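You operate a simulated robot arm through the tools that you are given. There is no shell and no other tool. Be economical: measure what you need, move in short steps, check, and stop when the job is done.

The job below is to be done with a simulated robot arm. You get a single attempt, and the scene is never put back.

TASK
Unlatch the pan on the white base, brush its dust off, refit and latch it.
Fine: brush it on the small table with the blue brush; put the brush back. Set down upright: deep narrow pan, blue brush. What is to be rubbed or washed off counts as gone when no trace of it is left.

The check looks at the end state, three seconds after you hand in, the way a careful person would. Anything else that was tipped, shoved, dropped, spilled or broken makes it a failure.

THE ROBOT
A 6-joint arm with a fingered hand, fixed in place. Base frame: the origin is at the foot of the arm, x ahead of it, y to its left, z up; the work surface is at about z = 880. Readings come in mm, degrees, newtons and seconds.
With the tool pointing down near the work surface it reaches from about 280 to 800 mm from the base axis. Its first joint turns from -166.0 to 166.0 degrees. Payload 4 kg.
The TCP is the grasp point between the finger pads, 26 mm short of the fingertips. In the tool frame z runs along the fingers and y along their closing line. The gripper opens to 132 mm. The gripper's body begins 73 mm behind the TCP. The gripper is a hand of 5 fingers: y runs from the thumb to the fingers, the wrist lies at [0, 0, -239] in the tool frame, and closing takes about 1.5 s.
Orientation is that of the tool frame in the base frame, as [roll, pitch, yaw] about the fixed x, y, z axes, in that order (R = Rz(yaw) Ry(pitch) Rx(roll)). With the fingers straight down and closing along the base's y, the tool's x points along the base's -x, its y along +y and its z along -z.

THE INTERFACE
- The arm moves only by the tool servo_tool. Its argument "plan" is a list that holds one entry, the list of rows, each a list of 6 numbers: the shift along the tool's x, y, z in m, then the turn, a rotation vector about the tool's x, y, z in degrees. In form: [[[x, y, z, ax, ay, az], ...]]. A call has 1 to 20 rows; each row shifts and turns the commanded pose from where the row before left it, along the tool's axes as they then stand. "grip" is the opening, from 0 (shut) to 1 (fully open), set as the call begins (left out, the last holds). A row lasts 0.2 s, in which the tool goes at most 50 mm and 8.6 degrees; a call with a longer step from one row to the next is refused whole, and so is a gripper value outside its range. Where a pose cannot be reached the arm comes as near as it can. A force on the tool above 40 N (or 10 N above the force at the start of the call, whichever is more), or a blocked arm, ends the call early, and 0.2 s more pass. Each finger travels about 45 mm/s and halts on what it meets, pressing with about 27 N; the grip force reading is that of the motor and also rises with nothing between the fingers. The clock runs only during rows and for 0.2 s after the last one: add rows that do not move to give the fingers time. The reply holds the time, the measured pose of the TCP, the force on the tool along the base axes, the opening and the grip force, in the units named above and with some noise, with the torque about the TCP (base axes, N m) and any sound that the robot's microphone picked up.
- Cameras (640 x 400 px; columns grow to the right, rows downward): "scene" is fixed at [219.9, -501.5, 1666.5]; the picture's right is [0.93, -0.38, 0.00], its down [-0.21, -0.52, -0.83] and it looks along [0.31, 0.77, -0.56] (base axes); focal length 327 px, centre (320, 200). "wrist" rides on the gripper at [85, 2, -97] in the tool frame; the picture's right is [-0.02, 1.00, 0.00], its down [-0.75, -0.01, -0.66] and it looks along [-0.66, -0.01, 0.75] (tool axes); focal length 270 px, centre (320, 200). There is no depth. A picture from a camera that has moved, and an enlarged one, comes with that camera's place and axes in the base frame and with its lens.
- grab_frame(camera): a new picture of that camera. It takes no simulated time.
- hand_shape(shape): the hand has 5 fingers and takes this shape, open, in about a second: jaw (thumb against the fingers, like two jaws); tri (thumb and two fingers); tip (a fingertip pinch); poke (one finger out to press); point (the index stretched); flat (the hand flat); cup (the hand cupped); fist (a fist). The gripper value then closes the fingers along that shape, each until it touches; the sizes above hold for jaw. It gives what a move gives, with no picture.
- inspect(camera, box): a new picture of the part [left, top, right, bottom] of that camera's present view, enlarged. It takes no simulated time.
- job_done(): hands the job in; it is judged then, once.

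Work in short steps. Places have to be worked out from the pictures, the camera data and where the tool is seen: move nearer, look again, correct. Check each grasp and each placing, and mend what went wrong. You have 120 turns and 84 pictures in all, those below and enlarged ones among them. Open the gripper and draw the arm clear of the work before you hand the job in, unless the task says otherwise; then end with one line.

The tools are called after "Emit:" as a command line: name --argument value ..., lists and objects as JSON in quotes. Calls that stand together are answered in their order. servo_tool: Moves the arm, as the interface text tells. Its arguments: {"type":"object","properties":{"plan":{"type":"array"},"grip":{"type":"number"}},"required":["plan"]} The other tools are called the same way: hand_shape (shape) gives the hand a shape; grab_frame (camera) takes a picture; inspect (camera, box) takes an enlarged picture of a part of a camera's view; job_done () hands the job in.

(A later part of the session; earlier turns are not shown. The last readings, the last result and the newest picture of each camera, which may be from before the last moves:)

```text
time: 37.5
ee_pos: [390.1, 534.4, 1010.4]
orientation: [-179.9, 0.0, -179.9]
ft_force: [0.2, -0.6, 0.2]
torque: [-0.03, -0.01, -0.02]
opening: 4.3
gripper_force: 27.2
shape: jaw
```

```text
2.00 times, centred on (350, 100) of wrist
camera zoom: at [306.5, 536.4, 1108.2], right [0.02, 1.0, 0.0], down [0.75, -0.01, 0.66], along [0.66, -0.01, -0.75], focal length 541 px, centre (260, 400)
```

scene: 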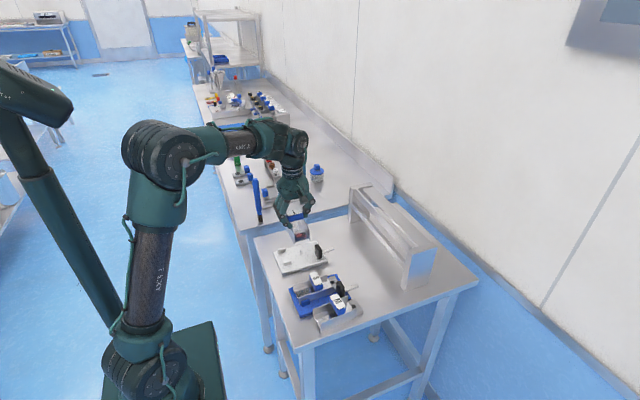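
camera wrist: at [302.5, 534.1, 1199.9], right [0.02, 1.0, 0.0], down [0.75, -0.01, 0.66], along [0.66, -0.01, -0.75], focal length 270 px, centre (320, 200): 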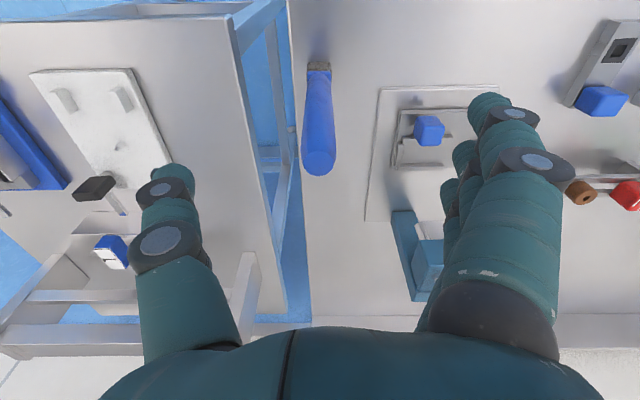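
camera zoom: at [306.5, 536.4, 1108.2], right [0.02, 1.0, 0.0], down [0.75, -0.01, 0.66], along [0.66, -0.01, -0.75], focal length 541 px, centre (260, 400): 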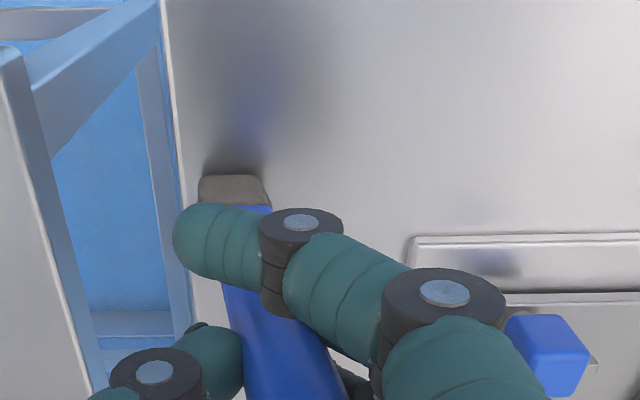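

Opening reads 4 mm, suspicious; I look at the whole wrist view.

Emit:
grab_frame --camera "wrist"

Emit:
inspect --camera "scene" --box '[245, 150, 300, 200]'

```text
42 pictures are left
camera wrist: at [306.5, 536.4, 1108.2], right [0.02, 1.0, 0.0], down [0.75, -0.01, 0.66], along [0.66, -0.01, -0.75], focal length 270 px, centre (320, 200)
```

wrist: 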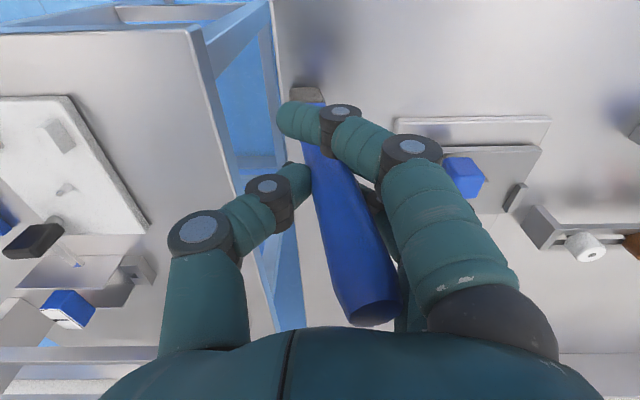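

```text
8.00 times, centred on (272, 175) of scene
camera zoom: at [219.9, -501.5, 1666.5], right [0.93, -0.38, 0.0], down [-0.21, -0.52, -0.83], along [0.31, 0.77, -0.56], focal length 2618 px, centre (700, 400)
```

zoom: 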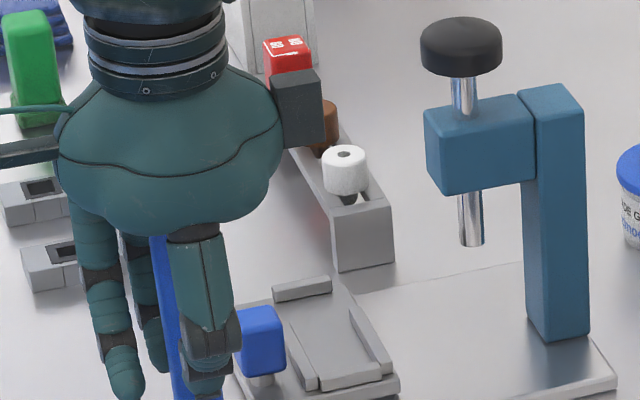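

The brush slid off the thumb's line and is caught between index and middle, leaning slightly to +y. I bring it back upright by shifting −y, then open gently to regrasp.

Emit:
servo_tool --plan '[[[0, -0.004, 0, 0, 0, 0], [0, -0.004, 0, 0, 0, 0], [0, -0.004, 0, 0, 0, 0], [0, 0, 0, 0, 0, 0]]]'

Emit:
grab_frame --camera "wrist"

```text
time: 38.5
ee_pos: [391.1, 522.5, 1011.7]
orientation: [180.0, 0.0, -179.9]
ft_force: [0.8, 0.5, -0.7]
torque: [0.0, 0.02, 0.03]
opening: 4.5
gripper_force: 27.2
shape: jaw
```

```text
40 pictures are left
camera wrist: at [305.7, 524.5, 1109.7], right [0.02, 1.0, 0.0], down [0.75, -0.01, 0.66], along [0.66, -0.01, -0.75], focal length 270 px, centre (320, 200)
```

wrist: 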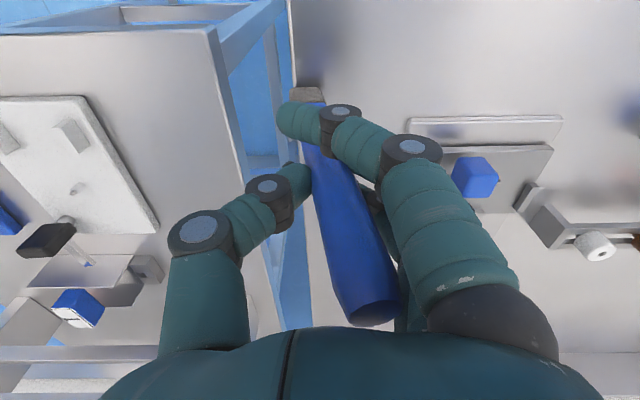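

The brush moves rigidly with the hand, so it is actually held (leaning ~8° to +y). I lift it and tilt the tool −8.5° about tool x to make it vertical, then look.

Emit:
servo_tool --plan '[[[0, 0.004, -0.01, 0, 0, 0], [0, 0.004, -0.02, 0, 0, 0], [0, 0.004, -0.03, 0, 0, 0], [0, 0, 0, -4.2, 0, 0], [0, 0, 0, -4.2, 0, 0], [0, 0, 0, 0, 0, 0]]]'

Emit:
inspect --camera "scene" --box '[220, 130, 300, 230]'

Emit:
grab_frame --camera "wrist"

```text
time: 39.9
ee_pos: [391.0, 534.1, 1073.7]
orientation: [171.6, -0.1, -180.0]
ft_force: [0.2, -0.8, -0.4]
torque: [-0.03, 0.0, 0.02]
opening: 4.1
gripper_force: 27.0
shape: jaw
```

```text
4.00 times, centred on (260, 180) of scene
camera zoom: at [219.9, -501.5, 1666.5], right [0.93, -0.38, 0.0], down [-0.21, -0.52, -0.83], along [0.31, 0.77, -0.56], focal length 1309 px, centre (560, 280)
```

zoom: 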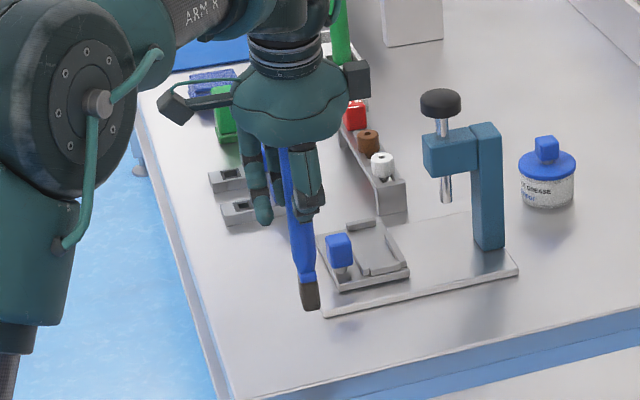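

```text
38 pictures are left
camera wrist: at [305.9, 521.4, 1168.9], right [0.02, 0.99, 0.15], down [0.75, -0.11, 0.65], along [0.66, 0.1, -0.75], focal length 270 px, centre (320, 200)
```

wrist: 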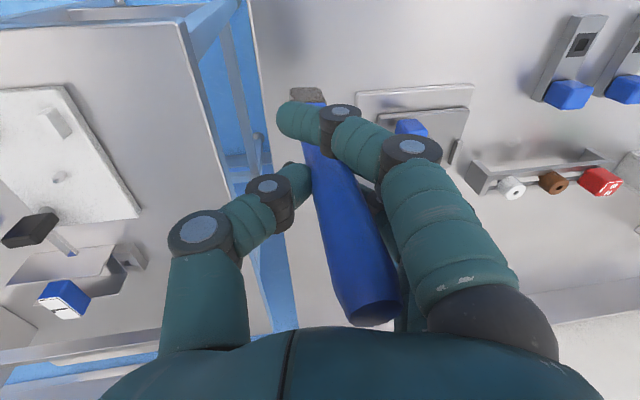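

Brush is firmly held and vertical now; its foot is about TCP + (−3, +8, −131). Rise and carry it over the pan's open end.

Emit:
servo_tool --plan '[[[0, 0, -0.03, 0, 0, 0], [0, 0, -0.03, 0, 0, 0], [-0.024, -0.036, 0, 0, 0, 0], [-0.024, -0.036, 0, 0, 0, 0], [-0.024, -0.036, 0, 0, 0, 0], [-0.024, -0.036, 0, 0, 0, 0], [-0.024, -0.036, 0, 0, 0, 0], [-0.024, -0.036, 0, 0, 0, 0], [-0.024, -0.036, 0, 0, 0, 0], [-0.024, -0.036, 0, 0, 0, 0], [-0.024, -0.036, 0, 0, 0, 0], [-0.02, -0.036, 0, 0, 0, 0], [0, 0, 0, 0, 0, 0]]]'

Emit:
inspect --camera "scene" --box '[300, 150, 420, 270]'

Emit:
grab_frame --camera "wrist"

```text
time: 42.7
ee_pos: [626.6, 167.9, 1080.2]
orientation: [171.6, 0.0, -180.0]
ft_force: [0.6, -2.1, 21.2]
torque: [0.59, 0.12, 0.01]
opening: 4.8
gripper_force: 26.6
shape: jaw
```

```text
3.33 times, centred on (360, 210) of scene
camera zoom: at [219.9, -501.5, 1666.5], right [0.93, -0.38, 0.0], down [-0.21, -0.52, -0.83], along [0.31, 0.77, -0.56], focal length 1091 px, centre (187, 167)
```

zoom: 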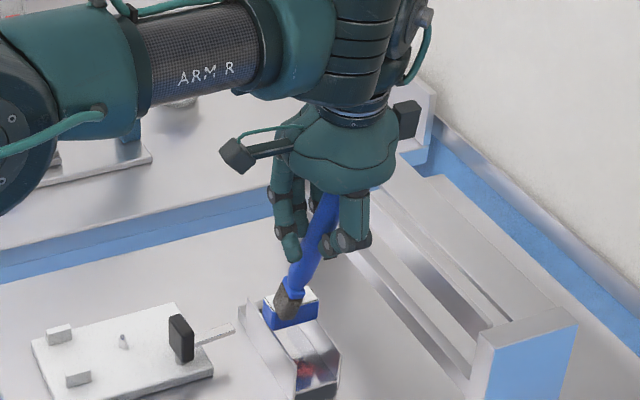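

```text
36 pictures are left
camera wrist: at [542.0, 155.2, 1176.4], right [0.02, 0.99, 0.15], down [0.75, -0.11, 0.65], along [0.66, 0.1, -0.75], focal length 270 px, centre (320, 200)
```

wrist: 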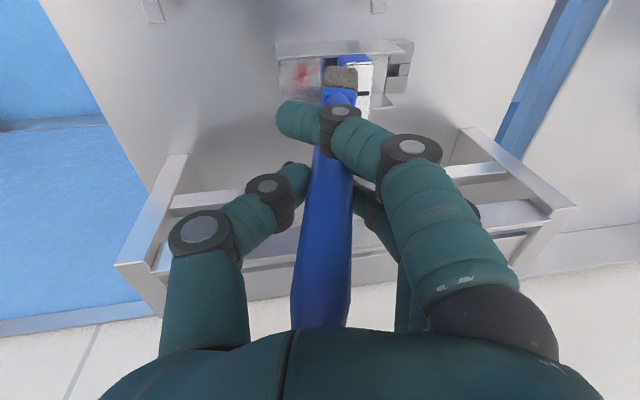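

The tilted tool axes made the carry descend and the brush head bumped the pan handle, pivoting in the grip. I lift straight up (base vertical) and check.

Emit:
servo_tool --plan '[[[0, 0.0029, -0.0198, 0, 0, 0], [0, 0.0044, -0.0297, 0, 0, 0], [0, 0.0044, -0.0297, 0, 0, 0], [0, 0, 0, 0, 0, 0]]]'

Emit:
inspect --camera "scene" --box '[300, 150, 420, 270]'

Emit:
grab_frame --camera "wrist"

```text
time: 43.7
ee_pos: [624.4, 162.3, 1115.3]
orientation: [171.7, 0.1, 180.0]
ft_force: [0.0, 0.2, 0.5]
torque: [-0.02, 0.01, 0.0]
opening: 4.1
gripper_force: 27.1
shape: jaw
out of reach, approached as far as the arm can: row 2, 3
```

```text
3.33 times, centred on (360, 210) of scene
camera zoom: at [219.9, -501.5, 1666.5], right [0.93, -0.38, 0.0], down [-0.21, -0.52, -0.83], along [0.31, 0.77, -0.56], focal length 1091 px, centre (187, 167)
```

zoom: 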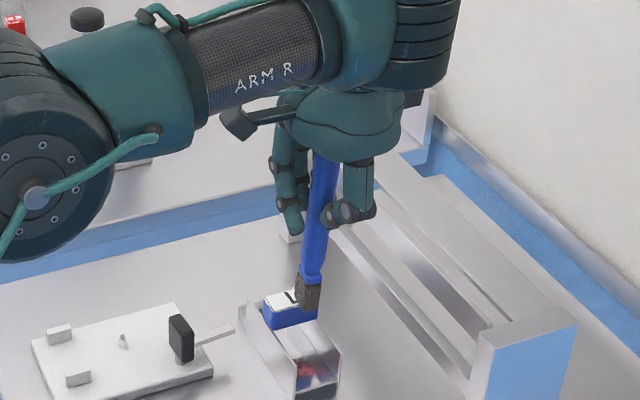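

```text
34 pictures are left
camera wrist: at [539.3, 150.0, 1211.5], right [0.02, 0.99, 0.14], down [0.75, -0.11, 0.65], along [0.66, 0.1, -0.75], focal length 270 px, centre (320, 200)
```

wrist: 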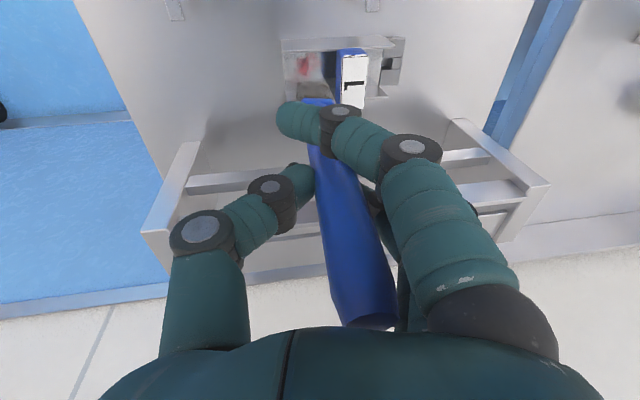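

The brush sprang back to its place in the grip and the pan has not moved. The foot is at about (618, 177, 981); the dust at about y 175–200, x 612–640. I lower toward the pan floor, stopping short.

Emit:
servo_tool --plan '[[[-0.003, -0.01, 0.019, 0, 0, 0], [0, -0.0044, 0.0297, 0, 0, 0], [0, -0.0029, 0.0198, 0, 0, 0], [0, 0, 0, 0, 0, 0]]]'

Emit:
inspect --camera "scene" --box '[310, 200, 390, 270]'

```text
time: 44.7
ee_pos: [654.6, 160.0, 1068.2]
orientation: [171.8, -0.2, -179.9]
ft_force: [0.2, -0.7, -1.2]
torque: [0.01, -0.03, 0.02]
opening: 4.1
gripper_force: 26.9
shape: jaw
out of reach, approached as far as the arm can: row 1, 2, 3
```

```text
5.71 times, centred on (350, 235) of scene
camera zoom: at [219.9, -501.5, 1666.5], right [0.93, -0.38, 0.0], down [-0.21, -0.52, -0.83], along [0.31, 0.77, -0.56], focal length 1870 px, centre (149, 0)
```

zoom: 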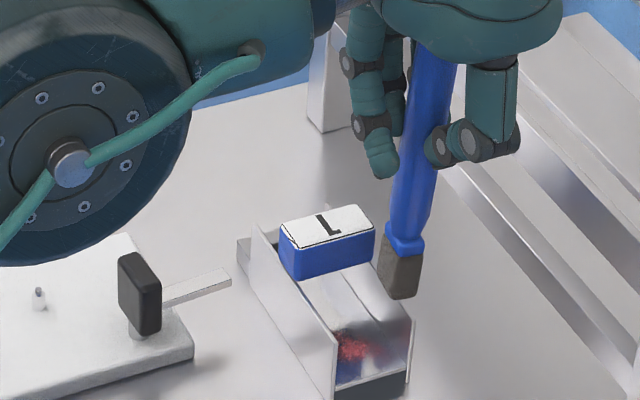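

The arm reported out of reach and drifted +x; I need to see its configuration.

Emit:
grab_frame --camera "scene"

```text
32 pictures are left
```

scene: 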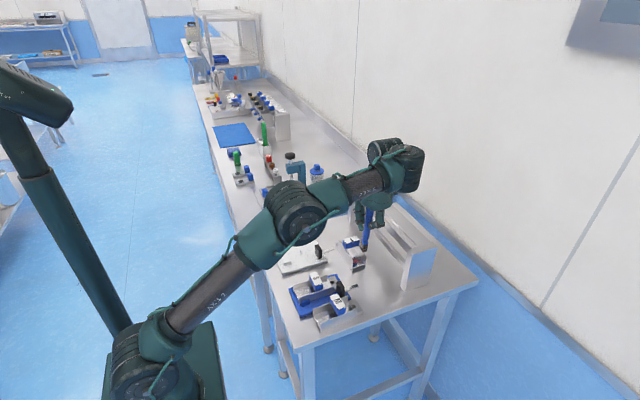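

The arm is near its reach limit at this height; lower and nearer is reachable. I command slightly nearer and lower, keeping the bristles above the pan walls.

Emit:
servo_tool --plan '[[[0.02, 0, 0, 0, 0, 0], [0.01, 0, 0, 0, 0, 0], [0, -0.0015, 0.01, 0, 0, 0], [0, 0, 0, 0, 0, 0]]]'

```text
time: 45.7
ee_pos: [647.2, 162.6, 1076.4]
orientation: [171.7, -0.2, -179.9]
ft_force: [-0.8, 0.8, -1.2]
torque: [-0.06, 0.01, 0.03]
opening: 4.1
gripper_force: 27.2
shape: jaw
out of reach, approached as far as the arm can: row 1, 2, 3
```

Still drifting near the limit; I command further back in x and watch the response.

Emit:
servo_tool --plan '[[[0.015, 0, 0, 0, 0, 0], [0.015, 0, 0, 0, 0, 0], [0, 0, 0, 0, 0, 0]]]'

```text
time: 46.5
ee_pos: [631.7, 166.5, 1092.2]
orientation: [171.7, -0.3, -179.9]
ft_force: [0.6, -0.1, -0.7]
torque: [-0.01, -0.02, 0.02]
opening: 3.8
gripper_force: 27.1
shape: jaw
out of reach, approached as far as the arm can: row 1, 2
```

Converging. Now over the pan again (foot ≈ (626, 180, 958)); command down 25 mm and 6 mm nearer.

Emit:
servo_tool --plan '[[[0.006, -0.0015, 0.01, 0, 0, 0], [0, -0.0022, 0.0148, 0, 0, 0], [0, 0, 0, 0, 0, 0]]]'

Emit:
inspect --camera "scene" --box '[310, 200, 390, 270]'

```text
time: 47.3
ee_pos: [642.0, 168.1, 1080.5]
orientation: [171.7, -0.3, -179.9]
ft_force: [0.5, -0.4, -0.2]
torque: [-0.01, 0.05, 0.01]
opening: 4.1
gripper_force: 27.1
shape: jaw
out of reach, approached as far as the arm can: row 1, 2
```

```text
5.71 times, centred on (350, 235) of scene
camera zoom: at [219.9, -501.5, 1666.5], right [0.93, -0.38, 0.0], down [-0.21, -0.52, -0.83], along [0.31, 0.77, -0.56], focal length 1870 px, centre (149, 0)
```

zoom: 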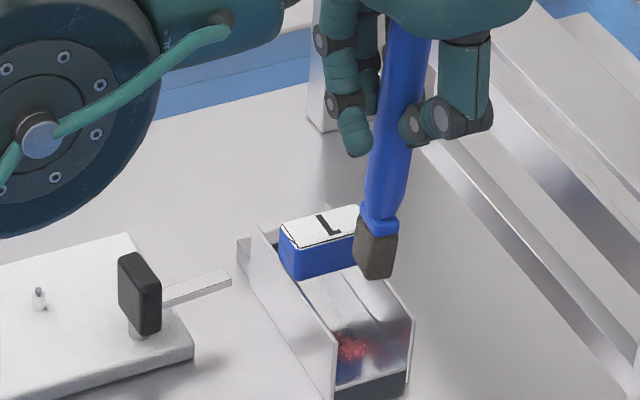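

Pull further back in x, a bit in −y, height kept.

Emit:
servo_tool --plan '[[[0.012, -0.003, 0, 0, 0, 0], [0.013, -0.003, 0, 0, 0, 0], [0, 0, 0, 0, 0, 0]]]'

```text
time: 48.1
ee_pos: [632.3, 165.1, 1092.1]
orientation: [171.7, -0.3, -179.9]
ft_force: [1.0, 1.0, -0.4]
torque: [-0.02, 0.01, -0.01]
opening: 4.3
gripper_force: 27.0
shape: jaw
out of reach, approached as far as the arm can: row 1, 2
```

I test where the commanded pose really is: raise 60 mm and watch.

Emit:
servo_tool --plan '[[[0, 0.0044, -0.0297, 0, 0, 0], [0, 0.0044, -0.0297, 0, 0, 0], [0, 0, 0, 0, 0, 0]]]'

Emit:
grab_frame --camera "scene"

```text
time: 48.9
ee_pos: [631.2, 158.2, 1110.6]
orientation: [171.6, 0.2, -179.9]
ft_force: [0.4, -0.3, -0.4]
torque: [-0.04, 0.01, 0.03]
opening: 3.9
gripper_force: 27.3
shape: jaw
out of reach, approached as far as the arm can: row 1, 2
```

```text
30 pictures are left
```

scene: 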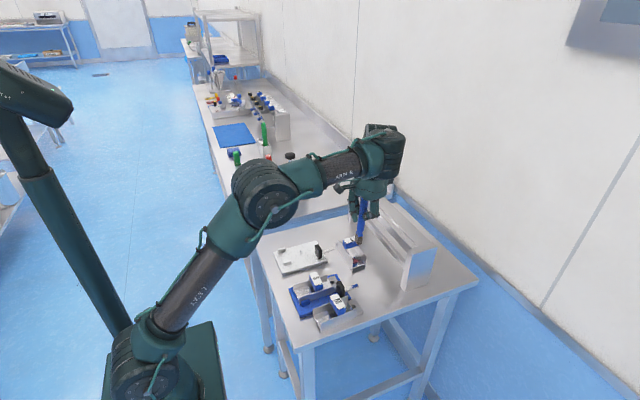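

The arm is stuck against some joint limit with this yaw; the yaw −90 posture worked here before. I turn the tool about its own axis toward that posture and see whether it frees.

Emit:
servo_tool --plan '[[[0, 0, 0, 0, 0, -8], [0, 0, 0, 0, 0, -8], [0, 0, 0, 0, 0, -8], [0, 0, 0, 0, 0, -8], [0, 0, 0, 0, 0, 0]]]'

```text
time: 50.1
ee_pos: [631.2, 159.3, 1109.7]
orientation: [172.9, 4.5, -148.1]
ft_force: [0.4, -0.3, -0.8]
torque: [0.04, 0.0, 0.0]
opening: 4.0
gripper_force: 27.2
shape: jaw
```

Accepted. Now test a move: 20 mm down and 10 mm back.

Emit:
servo_tool --plan '[[[0.0016, -0.0025, 0.0198, 0, 0, 0], [0.0085, 0.0053, 0, 0, 0, 0], [0, 0, 0, 0, 0, 0]]]'

```text
time: 50.9
ee_pos: [620.0, 158.0, 1089.6]
orientation: [172.9, 4.3, -148.2]
ft_force: [0.2, 0.3, -0.6]
torque: [0.03, 0.03, 0.01]
opening: 4.0
gripper_force: 27.0
shape: jaw
```

Free again. Foot ≈ (620, 171, 955); lower 40 mm into the pan, then look.

Emit:
servo_tool --plan '[[[0.0016, -0.0025, 0.0198, 0, 0, 0], [0.0016, -0.0025, 0.0198, 0, 0, 0], [0, 0, 0, 0, 0, 0]]]'

Emit:
inspect --camera "scene" --box '[325, 205, 385, 270]'

```text
time: 51.7
ee_pos: [619.7, 157.4, 1049.1]
orientation: [172.8, 4.3, -148.2]
ft_force: [0.2, -0.6, -0.3]
torque: [-0.04, 0.01, 0.0]
opening: 3.9
gripper_force: 27.2
shape: jaw
```

```text
6.15 times, centred on (355, 238) of scene
camera zoom: at [219.9, -501.5, 1666.5], right [0.93, -0.38, 0.0], down [-0.21, -0.52, -0.83], along [0.31, 0.77, -0.56], focal length 2014 px, centre (105, -31)
```

zoom: 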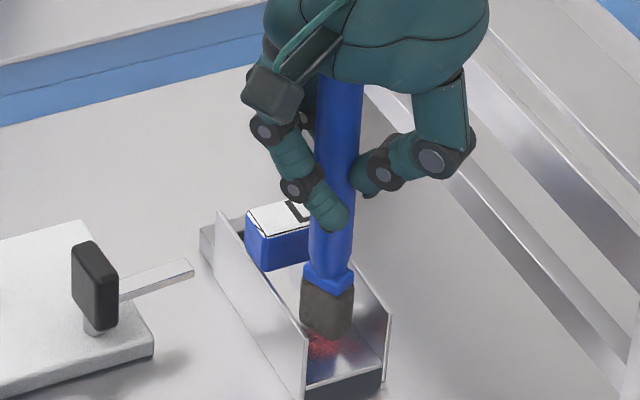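

The head is in the channel, with dust just behind it (~10 mm to +y). I go down slowly until it touches the pan floor.

Emit:
servo_tool --plan '[[[0.0008, -0.0012, 0.0099, 0, 0, 0], [0.0004, -0.0006, 0.005, 0, 0, 0], [0.00024, -0.0004, 0.003, 0, 0, 0], [0.00016, -0.00025, 0.002, 0, 0, 0], [0.00016, -0.00025, 0.002, 0, 0, 0], [0, 0, 0, 0, 0, 0]]]'

Emit:
inspect --camera "scene" --box '[325, 205, 385, 270]'

```text
time: 53.1
ee_pos: [619.8, 158.8, 1028.1]
orientation: [172.9, 4.5, -148.2]
ft_force: [-0.2, -0.2, -0.5]
torque: [0.0, -0.02, 0.02]
opening: 3.8
gripper_force: 27.3
shape: jaw
```

```text
6.15 times, centred on (355, 238) of scene
camera zoom: at [219.9, -501.5, 1666.5], right [0.93, -0.38, 0.0], down [-0.21, -0.52, -0.83], along [0.31, 0.77, -0.56], focal length 2014 px, centre (105, -31)
```

zoom: 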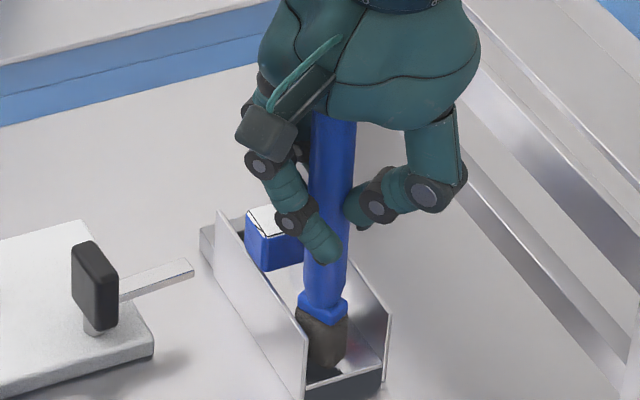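

Emit:
servo_tool --plan '[[[0.00016, -0.00025, 0.002, 0, 0, 0], [0.00016, -0.00025, 0.002, 0, 0, 0], [0.00016, -0.00025, 0.002, 0, 0, 0], [0, 0, 0, 0, 0, 0]]]'

Emit:
servo_tool --plan '[[[0.00016, -0.00025, 0.002, 0, 0, 0], [0.00016, -0.00025, 0.002, 0, 0, 0], [0, 0, 0, 0, 0, 0]]]'

```text
time: 54.1
ee_pos: [620.2, 158.0, 1022.0]
orientation: [172.9, 4.5, -148.1]
ft_force: [0.4, 1.5, 11.6]
torque: [0.14, 0.07, 0.02]
opening: 4.0
gripper_force: 26.7
shape: jaw
```

```text
time: 54.9
ee_pos: [621.1, 158.9, 1021.9]
orientation: [173.0, 4.9, -148.2]
ft_force: [-2.0, 0.5, 13.0]
torque: [-0.12, 0.29, 0.01]
opening: 5.2
gripper_force: 26.2
shape: jaw
stopped in row 3: the force on the tool passed its limit at 41 N (the readings are from after the stop); the commanded pose is now the measured one
```

Contact at TCP z≈1023. I stroke lightly along the channel (±y), first at the middle, then shifted +8 mm in x.

Emit:
servo_tool --plan '[[[-0.0001, 0.0001, -0.001, 0, 0, 0], [-0.0026, 0.0042, 0.0007, 0, 0, 0], [-0.0026, 0.0042, 0.0007, 0, 0, 0], [-0.0026, 0.0042, 0.0007, 0, 0, 0], [0.0026, -0.0042, -0.0007, 0, 0, 0], [0.0026, -0.0042, -0.0007, 0, 0, 0], [0.0026, -0.0042, -0.0007, 0, 0, 0], [0.0026, -0.0042, -0.0007, 0, 0, 0], [-0.0034, -0.0021, 0, 0, 0, 0], [-0.0034, -0.0021, 0, 0, 0, 0], [-0.0026, 0.0042, 0.0007, 0, 0, 0], [-0.0026, 0.0042, 0.0007, 0, 0, 0], [-0.0026, 0.0042, 0.0007, 0, 0, 0], [-0.0026, 0.0042, 0.0007, 0, 0, 0], [0.0026, -0.0042, -0.0007, 0, 0, 0], [0.0026, -0.0042, -0.0007, 0, 0, 0], [0.0026, -0.0042, -0.0007, 0, 0, 0], [0, 0, 0, 0, 0, 0]]]'

Emit:
inspect --camera "scene" --box '[325, 205, 385, 270]'

```text
time: 58.7
ee_pos: [630.5, 158.2, 1021.6]
orientation: [173.1, 4.8, -148.2]
ft_force: [-2.2, 2.6, 17.3]
torque: [0.5, 0.27, 0.02]
opening: 5.3
gripper_force: 27.0
shape: jaw
```

```text
6.15 times, centred on (355, 238) of scene
camera zoom: at [219.9, -501.5, 1666.5], right [0.93, -0.38, 0.0], down [-0.21, -0.52, -0.83], along [0.31, 0.77, -0.56], focal length 2014 px, centre (105, -31)
```

zoom: 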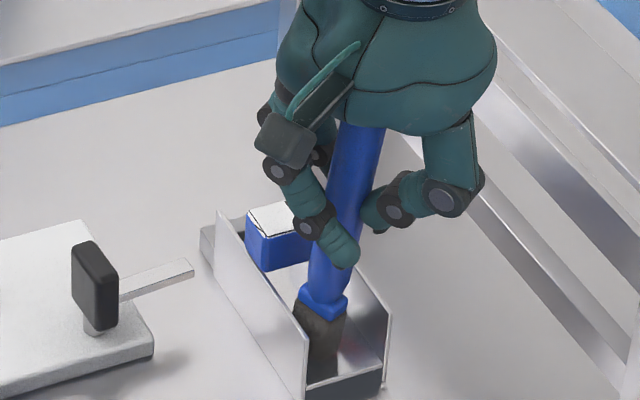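

The foot sticks since the pressure is too high and the grip compliant. Lift 8 mm to let it straighten, then view what dust is left.

Emit:
servo_tool --plan '[[[-0.0008, 0.0012, -0.0099, 0, 0, 0], [-0.0026, 0.0042, 0.0007, 0, 0, 0], [0, 0, 0, 0, 0, 0]]]'

Emit:
inspect --camera "scene" --box '[325, 205, 385, 270]'

```text
time: 59.5
ee_pos: [630.6, 163.9, 1031.6]
orientation: [173.0, 4.7, -148.2]
ft_force: [-0.2, 0.2, -1.1]
torque: [-0.05, 0.0, 0.0]
opening: 4.1
gripper_force: 27.0
shape: jaw
```

```text
6.15 times, centred on (355, 238) of scene
camera zoom: at [219.9, -501.5, 1666.5], right [0.93, -0.38, 0.0], down [-0.21, -0.52, -0.83], along [0.31, 0.77, -0.56], focal length 2014 px, centre (105, -31)
```

zoom: 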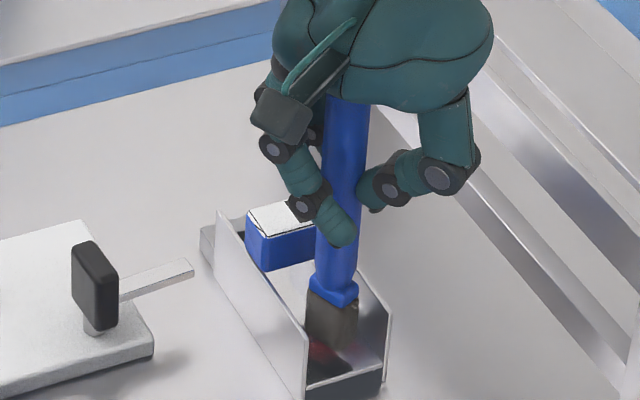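

It springs back. Stroke again at lighter pressure (TCP z≈1023.5) with x shifted back.

Emit:
servo_tool --plan '[[[0.0068, 0.0043, 0, 0, 0, 0], [0.0006, -0.001, 0.0081, 0, 0, 0], [-0.0026, 0.0042, 0.0007, 0, 0, 0], [-0.0026, 0.0042, 0.0007, 0, 0, 0], [0.0026, -0.0042, -0.0007, 0, 0, 0], [0.0026, -0.0042, -0.0007, 0, 0, 0], [0.0026, -0.0042, -0.0007, 0, 0, 0], [0.0026, -0.0042, -0.0007, 0, 0, 0], [-0.0026, 0.0042, 0.0007, 0, 0, 0], [-0.0026, 0.0042, 0.0007, 0, 0, 0], [-0.0026, 0.0042, 0.0007, 0, 0, 0], [-0.0026, 0.0042, 0.0007, 0, 0, 0], [0, 0, 0, 0, 0, 0]]]'

Emit:
servo_tool --plan '[[[0.0034, 0.0021, 0, 0, 0, 0], [0.0034, 0.0021, 0, 0, 0, 0], [0.0026, -0.0042, -0.0007, 0, 0, 0], [0.0026, -0.0042, -0.0007, 0, 0, 0], [0.0026, -0.0042, -0.0007, 0, 0, 0], [-0.0026, 0.0042, 0.0007, 0, 0, 0], [-0.0026, 0.0042, 0.0007, 0, 0, 0], [-0.0026, 0.0042, 0.0007, 0, 0, 0], [-0.0026, 0.0042, 0.0007, 0, 0, 0], [0.0026, -0.0042, -0.0007, 0, 0, 0], [0.0026, -0.0042, -0.0007, 0, 0, 0], [0.0026, -0.0042, -0.0007, 0, 0, 0], [-0.0008, 0.0012, -0.0099, 0, 0, 0], [-0.0008, 0.0012, -0.0099, 0, 0, 0], [0, 0, 0, 0, 0, 0]]]'

Emit:
inspect --camera "scene" --box '[325, 205, 385, 270]'

```text
time: 62.3
ee_pos: [621.2, 174.7, 1022.8]
orientation: [173.0, 4.8, -148.2]
ft_force: [-0.2, -0.2, 2.5]
torque: [-0.12, 0.03, -0.02]
opening: 4.2
gripper_force: 27.0
shape: jaw
```

```text
time: 65.5
ee_pos: [613.0, 164.2, 1043.2]
orientation: [173.0, 4.7, -148.2]
ft_force: [0.8, 0.6, -1.2]
torque: [-0.06, -0.03, 0.01]
opening: 4.2
gripper_force: 26.5
shape: jaw
```

```text
6.15 times, centred on (355, 238) of scene
camera zoom: at [219.9, -501.5, 1666.5], right [0.93, -0.38, 0.0], down [-0.21, -0.52, -0.83], along [0.31, 0.77, -0.56], focal length 2014 px, centre (105, -31)
```

zoom: 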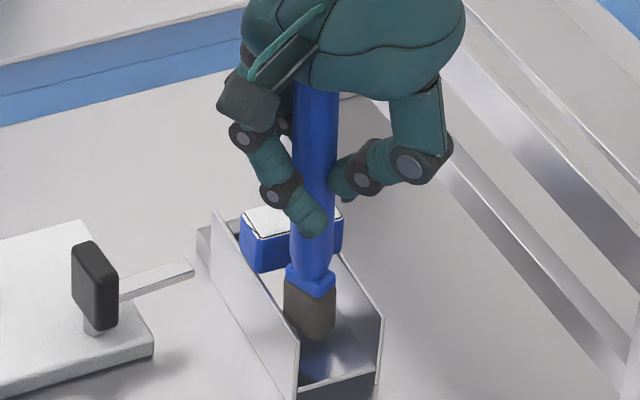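

No red visible in front. I withdraw the brush toward −y and up to see the whole floor.

Emit:
servo_tool --plan '[[[0.0016, -0.0025, -0.0198, 0, 0, 0], [0.008, -0.016, -0.022, 0, 0, 0], [0.016, -0.025, -0.004, 0, 0, 0], [0.016, -0.025, -0.004, 0, 0, 0], [0, 0, 0, 0, 0, 0]]]'

Emit:
inspect --camera "scene" --box '[325, 205, 385, 270]'

Emit:
grab_frame --camera "wrist"

```text
time: 66.7
ee_pos: [615.3, 76.8, 1079.9]
orientation: [173.0, 4.7, -148.2]
ft_force: [0.1, -0.1, 0.1]
torque: [-0.01, -0.01, 0.02]
opening: 4.4
gripper_force: 27.2
shape: jaw
```

```text
6.15 times, centred on (355, 238) of scene
camera zoom: at [219.9, -501.5, 1666.5], right [0.93, -0.38, 0.0], down [-0.21, -0.52, -0.83], along [0.31, 0.77, -0.56], focal length 2014 px, centre (105, -31)
```

zoom: 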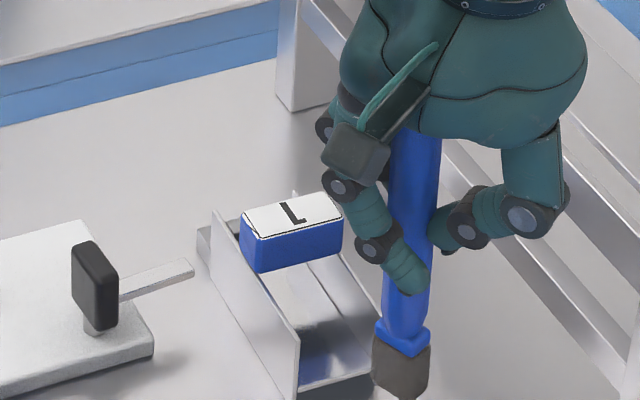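

```text
23 pictures are left
camera wrist: at [542.2, 19.8, 1169.9], right [-0.51, 0.85, 0.12], down [0.64, 0.29, 0.71], along [0.57, 0.45, -0.69], focal length 270 px, centre (320, 200)
```

wrist: 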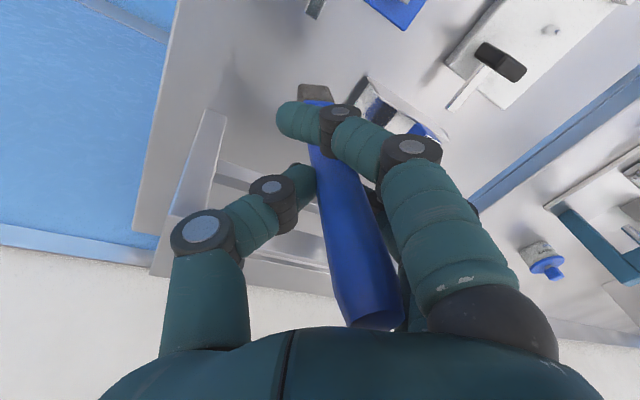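

The floor looks clean from here. Now take the brush back: first up and inward.

Emit:
servo_tool --plan '[[[0.0157, 0.0125, -0.0148, 0, 0, 0], [0.0157, 0.0125, -0.0148, 0, 0, 0], [0.0157, 0.0125, -0.0148, 0, 0, 0], [0, 0, 0, 0, 0, 0]]]'

Emit:
inspect --camera "wrist" --box '[300, 0, 620, 200]'

```text
time: 67.7
ee_pos: [554.6, 80.6, 1125.3]
orientation: [173.0, 4.7, -148.2]
ft_force: [0.0, 1.1, -0.4]
torque: [-0.04, 0.02, -0.05]
opening: 4.2
gripper_force: 27.0
shape: jaw
```

```text
2.00 times, centred on (460, 100) of wrist
camera zoom: at [481.0, 22.2, 1215.0], right [-0.51, 0.85, 0.12], down [0.64, 0.29, 0.71], along [0.57, 0.45, -0.69], focal length 541 px, centre (40, 400)
```

zoom: 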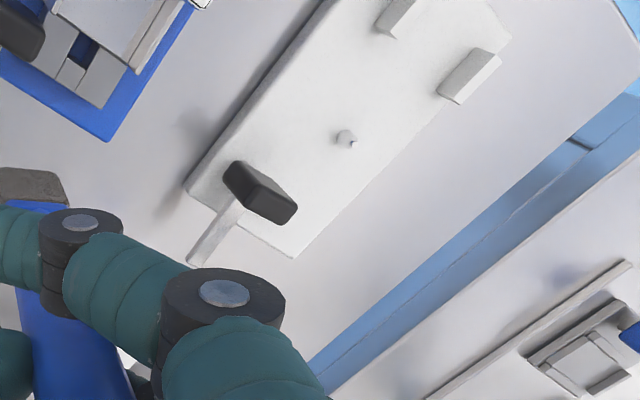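

Now carry level to above the brush's old place (≈(391, 528)).

Emit:
servo_tool --plan '[[[-0.0081, 0.0384, 0.0054, 0, 0, 0], [-0.0081, 0.0384, 0.0054, 0, 0, 0], [-0.0081, 0.0384, 0.0054, 0, 0, 0], [-0.0081, 0.0384, 0.0054, 0, 0, 0], [-0.0081, 0.0384, 0.0054, 0, 0, 0], [-0.0081, 0.0384, 0.0054, 0, 0, 0], [-0.0081, 0.0384, 0.0054, 0, 0, 0], [-0.0081, 0.0384, 0.0054, 0, 0, 0], [-0.0081, 0.0384, 0.0054, 0, 0, 0], [-0.0081, 0.0384, 0.0054, 0, 0, 0], [-0.0081, 0.0384, 0.0054, 0, 0, 0], [-0.0081, 0.0384, 0.0054, 0, 0, 0], [0, 0, 0, 0, 0, 8], [0, 0, 0, 0, 0, 8], [0, 0, 0, 0, 0, 8], [0, 0, 0, 0, 0, 8], [0, 0, 0, 0, 0, 0]]]'

Emit:
inspect --camera "scene" --box '[220, 110, 300, 230]'

```text
time: 71.3
ee_pos: [392.5, 523.5, 1124.5]
orientation: [171.5, 0.3, -179.9]
ft_force: [0.4, 0.2, -1.0]
torque: [-0.04, -0.01, 0.0]
opening: 4.2
gripper_force: 27.2
shape: jaw
```

```text
3.33 times, centred on (260, 170) of scene
camera zoom: at [219.9, -501.5, 1666.5], right [0.93, -0.38, 0.0], down [-0.21, -0.52, -0.83], along [0.31, 0.77, -0.56], focal length 1091 px, centre (520, 300)
```

zoom: 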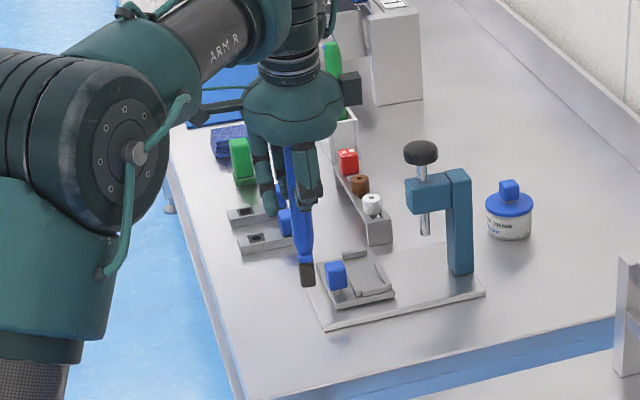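

Vertical as seen from the scene side. One enlarged wrist view to check lean in x.

Emit:
grab_frame --camera "wrist"

```text
20 pictures are left
camera wrist: at [307.4, 511.7, 1220.7], right [0.02, 0.99, 0.15], down [0.75, -0.11, 0.65], along [0.66, 0.1, -0.74], focal length 270 px, centre (320, 200)
```

wrist: 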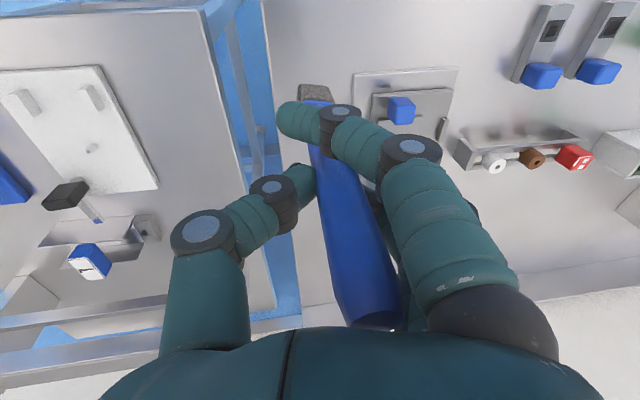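

The foot is ~3° toward +y; I rotate back 3°, shift slightly, and lower to just above the table.

Emit:
servo_tool --plan '[[[-0.0035, 0.0015, 0, 3, 0, 0], [0, -0.0025, 0.0259, 0, 0, 0], [0, -0.0025, 0.0259, 0, 0, 0], [0, -0.0025, 0.0259, 0, 0, 0], [0, -0.0022, 0.0229, 0, 0, 0], [0, 0, 0, 0, 0, 0]]]'

Emit:
inspect --camera "scene" --box '[235, 160, 295, 230]'

Emit:
inspect --camera "wrist" --box '[240, 40, 400, 140]'

```text
time: 72.7
ee_pos: [397.3, 524.3, 1023.8]
orientation: [174.5, 0.3, -179.8]
ft_force: [0.2, -0.4, -1.0]
torque: [-0.05, -0.03, -0.02]
opening: 4.2
gripper_force: 26.9
shape: jaw
```

```text
5.71 times, centred on (265, 195) of scene
camera zoom: at [219.9, -501.5, 1666.5], right [0.93, -0.38, 0.0], down [-0.21, -0.52, -0.83], along [0.31, 0.77, -0.56], focal length 1870 px, centre (634, 229)
```

zoom: 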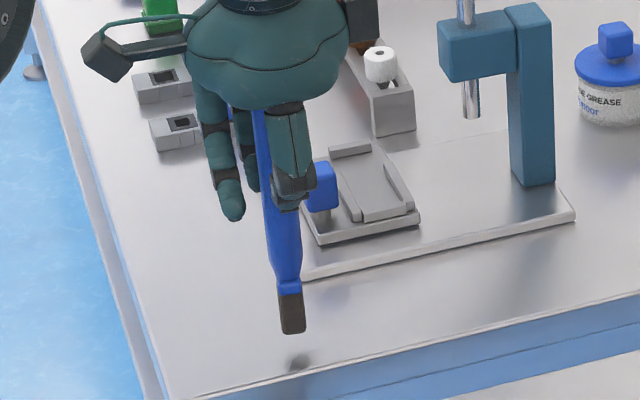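

```text
4.00 times, centred on (320, 90) of wrist
camera zoom: at [310.6, 518.1, 1120.2], right [0.02, 1.0, 0.1], down [0.75, -0.08, 0.66], along [0.66, 0.06, -0.75], focal length 1081 px, centre (320, 640)
```

zoom: 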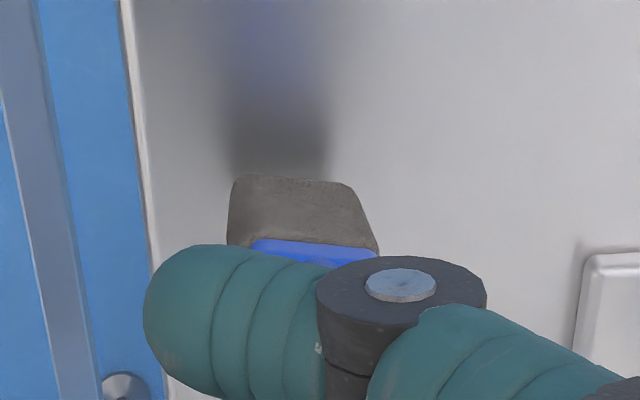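

Position matches the original spot with ~12 mm to go. Lower slowly to contact.

Emit:
servo_tool --plan '[[[0, -0.0006, 0.006, 0, 0, 0], [0, -0.0002, 0.002, 0, 0, 0], [0, -0.0002, 0.002, 0, 0, 0], [0, 0, 0, 0, 0, 0]]]'

Emit:
servo_tool --plan '[[[0, -0.0001, 0.001, 0, 0, 0], [0, -0.0001, 0.001, 0, 0, 0], [0, -0.0001, 0.001, 0, 0, 0], [0, 0, 0, 0, 0, 0]]]'

```text
time: 73.7
ee_pos: [396.5, 526.3, 1013.2]
orientation: [174.6, 0.3, -179.9]
ft_force: [0.8, 0.6, 0.2]
torque: [0.03, -0.01, 0.0]
opening: 4.1
gripper_force: 26.9
shape: jaw
```

```text
time: 74.7
ee_pos: [395.8, 525.4, 1010.2]
orientation: [174.5, 0.4, -179.9]
ft_force: [-0.3, -0.1, -0.6]
torque: [-0.03, 0.0, 0.01]
opening: 3.9
gripper_force: 27.5
shape: jaw
```

Emit:
servo_tool --plan '[[[0, -0.0001, 0.001, 0, 0, 0], [0, -0.0001, 0.001, 0, 0, 0], [0, 0, 0, 0, 0, 0]]]'

Emit:
servo_tool --plan '[[[0, -0.0001, 0.001, 0, 0, 0], [0, 0, 0, 0, 0, 0]]]'

Emit:
inspect --camera "scene" --box '[235, 160, 295, 230]'

```text
time: 75.5
ee_pos: [397.0, 526.0, 1008.6]
orientation: [174.5, 0.2, -179.9]
ft_force: [0.5, -0.2, -1.0]
torque: [0.0, -0.01, 0.02]
opening: 3.9
gripper_force: 27.0
shape: jaw
```

```text
time: 76.1
ee_pos: [397.4, 526.4, 1008.4]
orientation: [174.5, 0.2, -180.0]
ft_force: [-0.1, 0.1, -0.1]
torque: [-0.03, 0.0, -0.02]
opening: 4.1
gripper_force: 26.9
shape: jaw
```

```text
5.71 times, centred on (265, 195) of scene
camera zoom: at [219.9, -501.5, 1666.5], right [0.93, -0.38, 0.0], down [-0.21, -0.52, -0.83], along [0.31, 0.77, -0.56], focal length 1870 px, centre (634, 229)
```

zoom: 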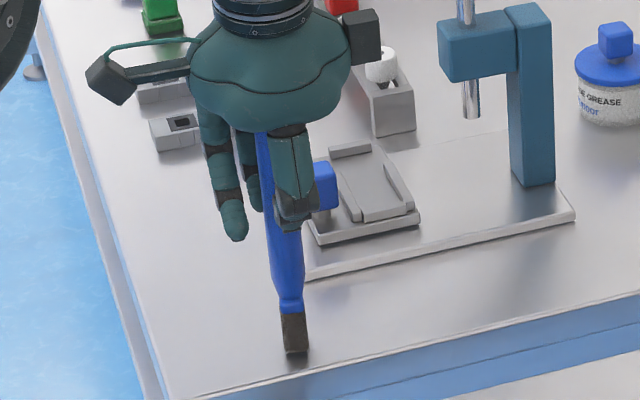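

Emit:
servo_tool --plan '[[[0, -0.0001, 0.001, 0, 0, 0], [0, 0, 0, 0, 0, 0]]]'

Emit:
servo_tool --plan '[[[0, -0.0001, 0.001, 0, 0, 0], [0, 0, 0, 0, 0, 0]]]'

Emit:
servo_tool --plan '[[[0, -0.0001, 0.001, 0, 0, 0], [0, 0, 0, 0, 0, 0]]]'

```text
time: 76.7
ee_pos: [396.1, 527.0, 1007.5]
orientation: [174.5, 0.3, -180.0]
ft_force: [0.2, -1.0, 5.5]
torque: [0.04, 0.0, -0.02]
opening: 4.1
gripper_force: 26.4
shape: jaw
```

```text
time: 77.3
ee_pos: [395.9, 525.7, 1006.7]
orientation: [174.5, 0.4, -179.9]
ft_force: [-0.6, -0.9, 14.8]
torque: [0.15, 0.03, 0.01]
opening: 4.5
gripper_force: 27.3
shape: jaw
```

```text
time: 77.9
ee_pos: [396.0, 526.1, 1007.7]
orientation: [174.5, 0.5, -179.9]
ft_force: [-1.5, -1.1, 22.6]
torque: [0.26, 0.05, 0.07]
opening: 4.7
gripper_force: 26.5
shape: jaw
```

Firm contact. Relieve to light pressure, then open.

Emit:
servo_tool --plan '[[[0, 0.0002, -0.0017, 0, 0, 0], [0, 0, 0, 0, 0, 0]]]'

Emit:
servo_tool --plan '[[[0, 0, 0, 0, 0, 0], [0, 0, 0, 0, 0, 0], [0, 0, 0, 0, 0, 0]]]' --grip 0.25

Emit:
grab_frame --camera "wrist"

```text
time: 78.5
ee_pos: [396.3, 524.1, 1007.5]
orientation: [174.6, 0.3, -179.8]
ft_force: [-0.8, 0.2, 11.7]
torque: [0.19, -0.03, 0.01]
opening: 4.5
gripper_force: 27.0
shape: jaw
```

```text
time: 79.3
ee_pos: [395.7, 525.8, 1006.9]
orientation: [174.7, 0.3, -179.9]
ft_force: [0.3, -0.9, -1.1]
torque: [-0.03, 0.01, 0.0]
opening: 32.5
gripper_force: 0.0
shape: jaw
```

```text
16 pictures are left
camera wrist: at [310.9, 517.8, 1103.2], right [0.02, 1.0, 0.09], down [0.75, -0.08, 0.66], along [0.66, 0.06, -0.75], focal length 270 px, centre (320, 200)
```

wrist: 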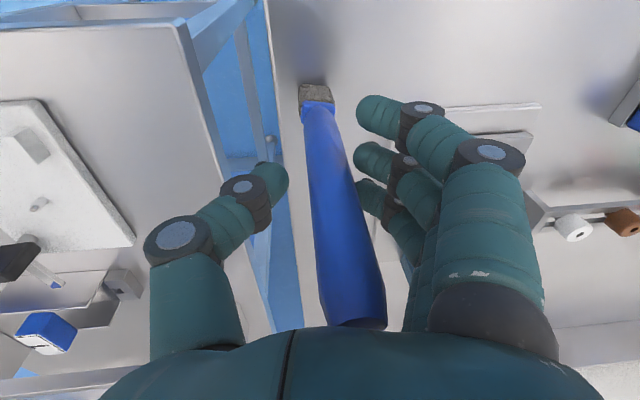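

The brush stands free. Open fully and rise vertically.

Emit:
servo_tool --plan '[[[0, 0, 0, 0, 0, 0], [0, 0, 0, 0, 0, 0], [0, 0, 0, 0, 0, 0], [0, 0, 0, 0, 0, 0], [0, 0.0029, -0.0299, 0, 0, 0], [0, 0.0038, -0.0398, 0, 0, 0], [0, 0.0038, -0.0398, 0, 0, 0], [0, 0.0029, -0.0299, 0, 0, 0]]]' --grip 1.0

Emit:
grab_frame --camera "scene"

```text
time: 81.1
ee_pos: [394.0, 525.1, 1146.5]
orientation: [174.5, 0.4, -180.0]
ft_force: [-0.6, 0.0, 0.4]
torque: [0.01, -0.03, -0.03]
opening: 131.8
gripper_force: 0.0
shape: jaw
```

```text
15 pictures are left
```

scene: 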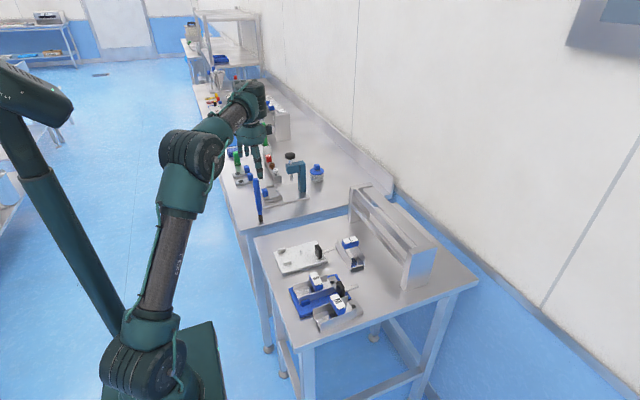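

Brush upright at its place. Now straighten the tool and go toward the pan, turning to yaw −90.

Emit:
servo_tool --plan '[[[0, 0, 0, 5.5, 0.3, 0], [-0.0151, -0.035, 0.0086, 0, 0, 0], [-0.0151, -0.035, 0.0086, 0, 0, 0], [-0.0151, -0.035, 0.0086, 0, 0, 0], [-0.0151, -0.035, 0.0086, 0, 0, 0], [-0.0151, -0.035, 0.0086, 0, 0, 0], [-0.0151, -0.035, 0.0086, 0, 0, 0], [-0.0151, -0.035, 0.0086, 0, 0, 0], [0, 0, 0, 0, 0, -8.2], [0, 0, 0, 0, 0, -8.2], [0, 0, 0, 0, 0, -8.2], [0, 0, 0, 0, 0, -8.2], [0, 0, 0, 0, 0, -8.2], [0, 0, 0, 0, 0, -8.2], [0, 0, 0, 0, 0, -8.2], [0, 0, 0, 0, 0, -8.2], [0, 0, 0, 0, 0, -8.2], [0, 0, 0, 0, 0, -8.2], [0, 0, 0, 0, 0, -8.0], [0, 0, 0, 0, 0, 0]]]'

Emit:
servo_tool --plan '[[[0.022, -0.038, 0, 0, 0, 0], [0.022, -0.038, 0, 0, 0, 0], [0.022, -0.036, 0, 0, 0, 0], [0, 0, 0, 0, 0, 0]]]' --grip 0.6

Emit:
grab_frame --camera "wrist"

```text
time: 85.3
ee_pos: [534.1, 299.4, 1126.2]
orientation: [179.9, -0.1, -89.8]
ft_force: [0.4, -0.3, 1.0]
torque: [0.02, -0.03, -0.02]
opening: 131.8
gripper_force: 0.2
shape: jaw
out of reach, approached as far as the arm can: row 1, 5, 6, 7, 8
```

```text
time: 86.3
ee_pos: [646.6, 231.4, 1126.2]
orientation: [-180.0, -0.1, -89.9]
ft_force: [-0.3, -0.3, 0.8]
torque: [-0.02, 0.02, -0.04]
opening: 79.7
gripper_force: 0.1
shape: jaw
```

```text
14 pictures are left
camera wrist: at [645.1, 146.3, 1223.2], right [-1.0, 0.02, 0.0], down [0.01, 0.75, 0.66], along [0.01, 0.66, -0.75], focal length 270 px, centre (320, 200)
```

wrist: 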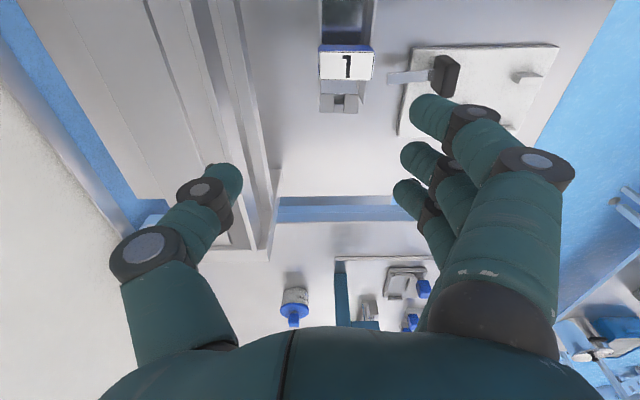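

Handle centre ≈ (622.5, 217). I check the visible floor enlarged, and shift over it.

Emit:
servo_tool --plan '[[[0.03, 0.024, 0, 0, 0, 0], [0.03, 0, 0, 0, 0, 0], [0, 0, 0, 0, 0, 0]]]'

Emit:
inspect --camera "wrist" --box '[260, 0, 400, 130]'

```text
time: 87.1
ee_pos: [621.5, 171.2, 1125.5]
orientation: [180.0, -0.2, -89.9]
ft_force: [0.8, -0.2, 0.0]
torque: [0.02, 0.0, 0.01]
opening: 79.6
gripper_force: 0.0
shape: jaw
```

```text
3.08 times, centred on (330, 65) of wrist
camera zoom: at [620.9, 85.8, 1223.1], right [-1.0, 0.02, 0.0], down [0.01, 0.75, 0.66], along [0.01, 0.66, -0.75], focal length 832 px, centre (289, 615)
```

zoom: 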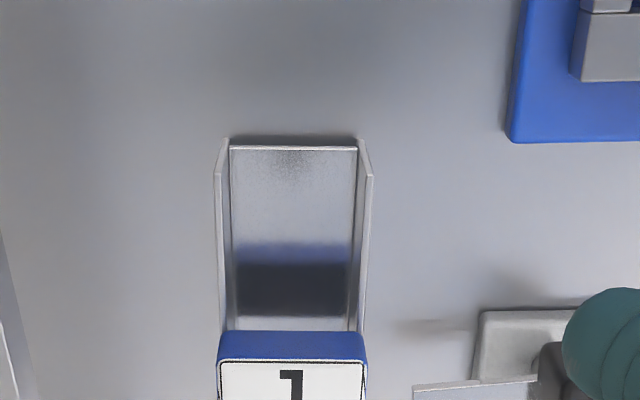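

The whole pan floor is clean. Now back over the handle (622, 217) and descend to grasp height.

Emit:
servo_tool --plan '[[[-0.023, 0, 0, 0, 0, 0], [-0.023, 0, 0.01, 0, 0, 0], [0, 0, 0.04, 0, 0, 0], [0, 0, 0.04, 0, 0, 0], [0, 0, 0.04, 0, 0, 0], [0, 0, 0.025, 0, 0, 0], [0, 0, 0.014, 0, 0, 0], [0, 0, 0, 0, 0, 0]]]'

Emit:
inspect --camera "scene" --box '[320, 200, 390, 270]'

```text
time: 88.9
ee_pos: [622.9, 218.8, 956.7]
orientation: [-180.0, 0.0, -89.9]
ft_force: [0.0, 1.1, 0.4]
torque: [0.01, -0.01, -0.01]
opening: 79.7
gripper_force: 0.0
shape: jaw
```

```text
5.71 times, centred on (355, 235) of scene
camera zoom: at [219.9, -501.5, 1666.5], right [0.93, -0.38, 0.0], down [-0.21, -0.52, -0.83], along [0.31, 0.77, -0.56], focal length 1870 px, centre (120, 0)
```

zoom: 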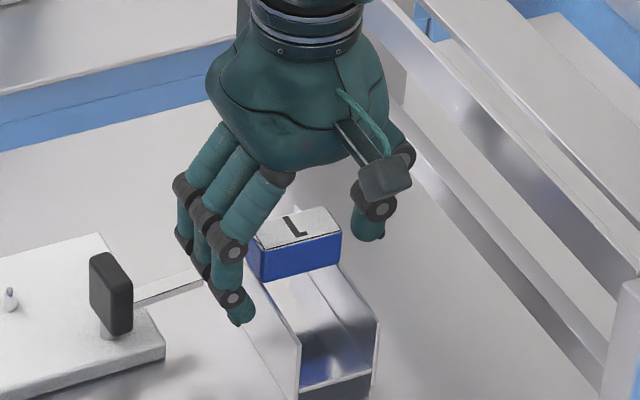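

Well placed; close.

Emit:
servo_tool --plan '[[[0, 0, 0.001, 0, 0, 0], [0, 0, 0, 0, 0, 0], [0, 0, 0, 0, 0, 0], [0, 0, 0, 0, 0, 0], [0, 0, 0, 0, 0, 0], [0, 0, 0, 0, 0, 0], [0, 0, 0, 0, 0, 0]]]' --grip 0.0

Emit:
servo_tool --plan '[[[0, 0, -0.005, 0, 0, 0], [0, 0, -0.015, 0, 0, 0], [0, 0, -0.03, 0, 0, 0], [0, 0, -0.03, 0, 0, 0], [0, 0, -0.03, 0, 0, 0], [0, 0, 0, 0, 0, 0]]]'

```text
time: 90.5
ee_pos: [621.8, 218.9, 955.6]
orientation: [180.0, 0.1, -89.9]
ft_force: [-1.7, 0.7, 1.9]
torque: [0.03, 0.23, -0.04]
opening: 44.0
gripper_force: 27.2
shape: jaw
```

```text
time: 91.9
ee_pos: [622.0, 220.3, 1065.5]
orientation: [-179.9, -0.1, -89.8]
ft_force: [0.0, 0.5, -2.5]
torque: [-0.01, -0.04, 0.0]
opening: 43.7
gripper_force: 26.9
shape: jaw
```

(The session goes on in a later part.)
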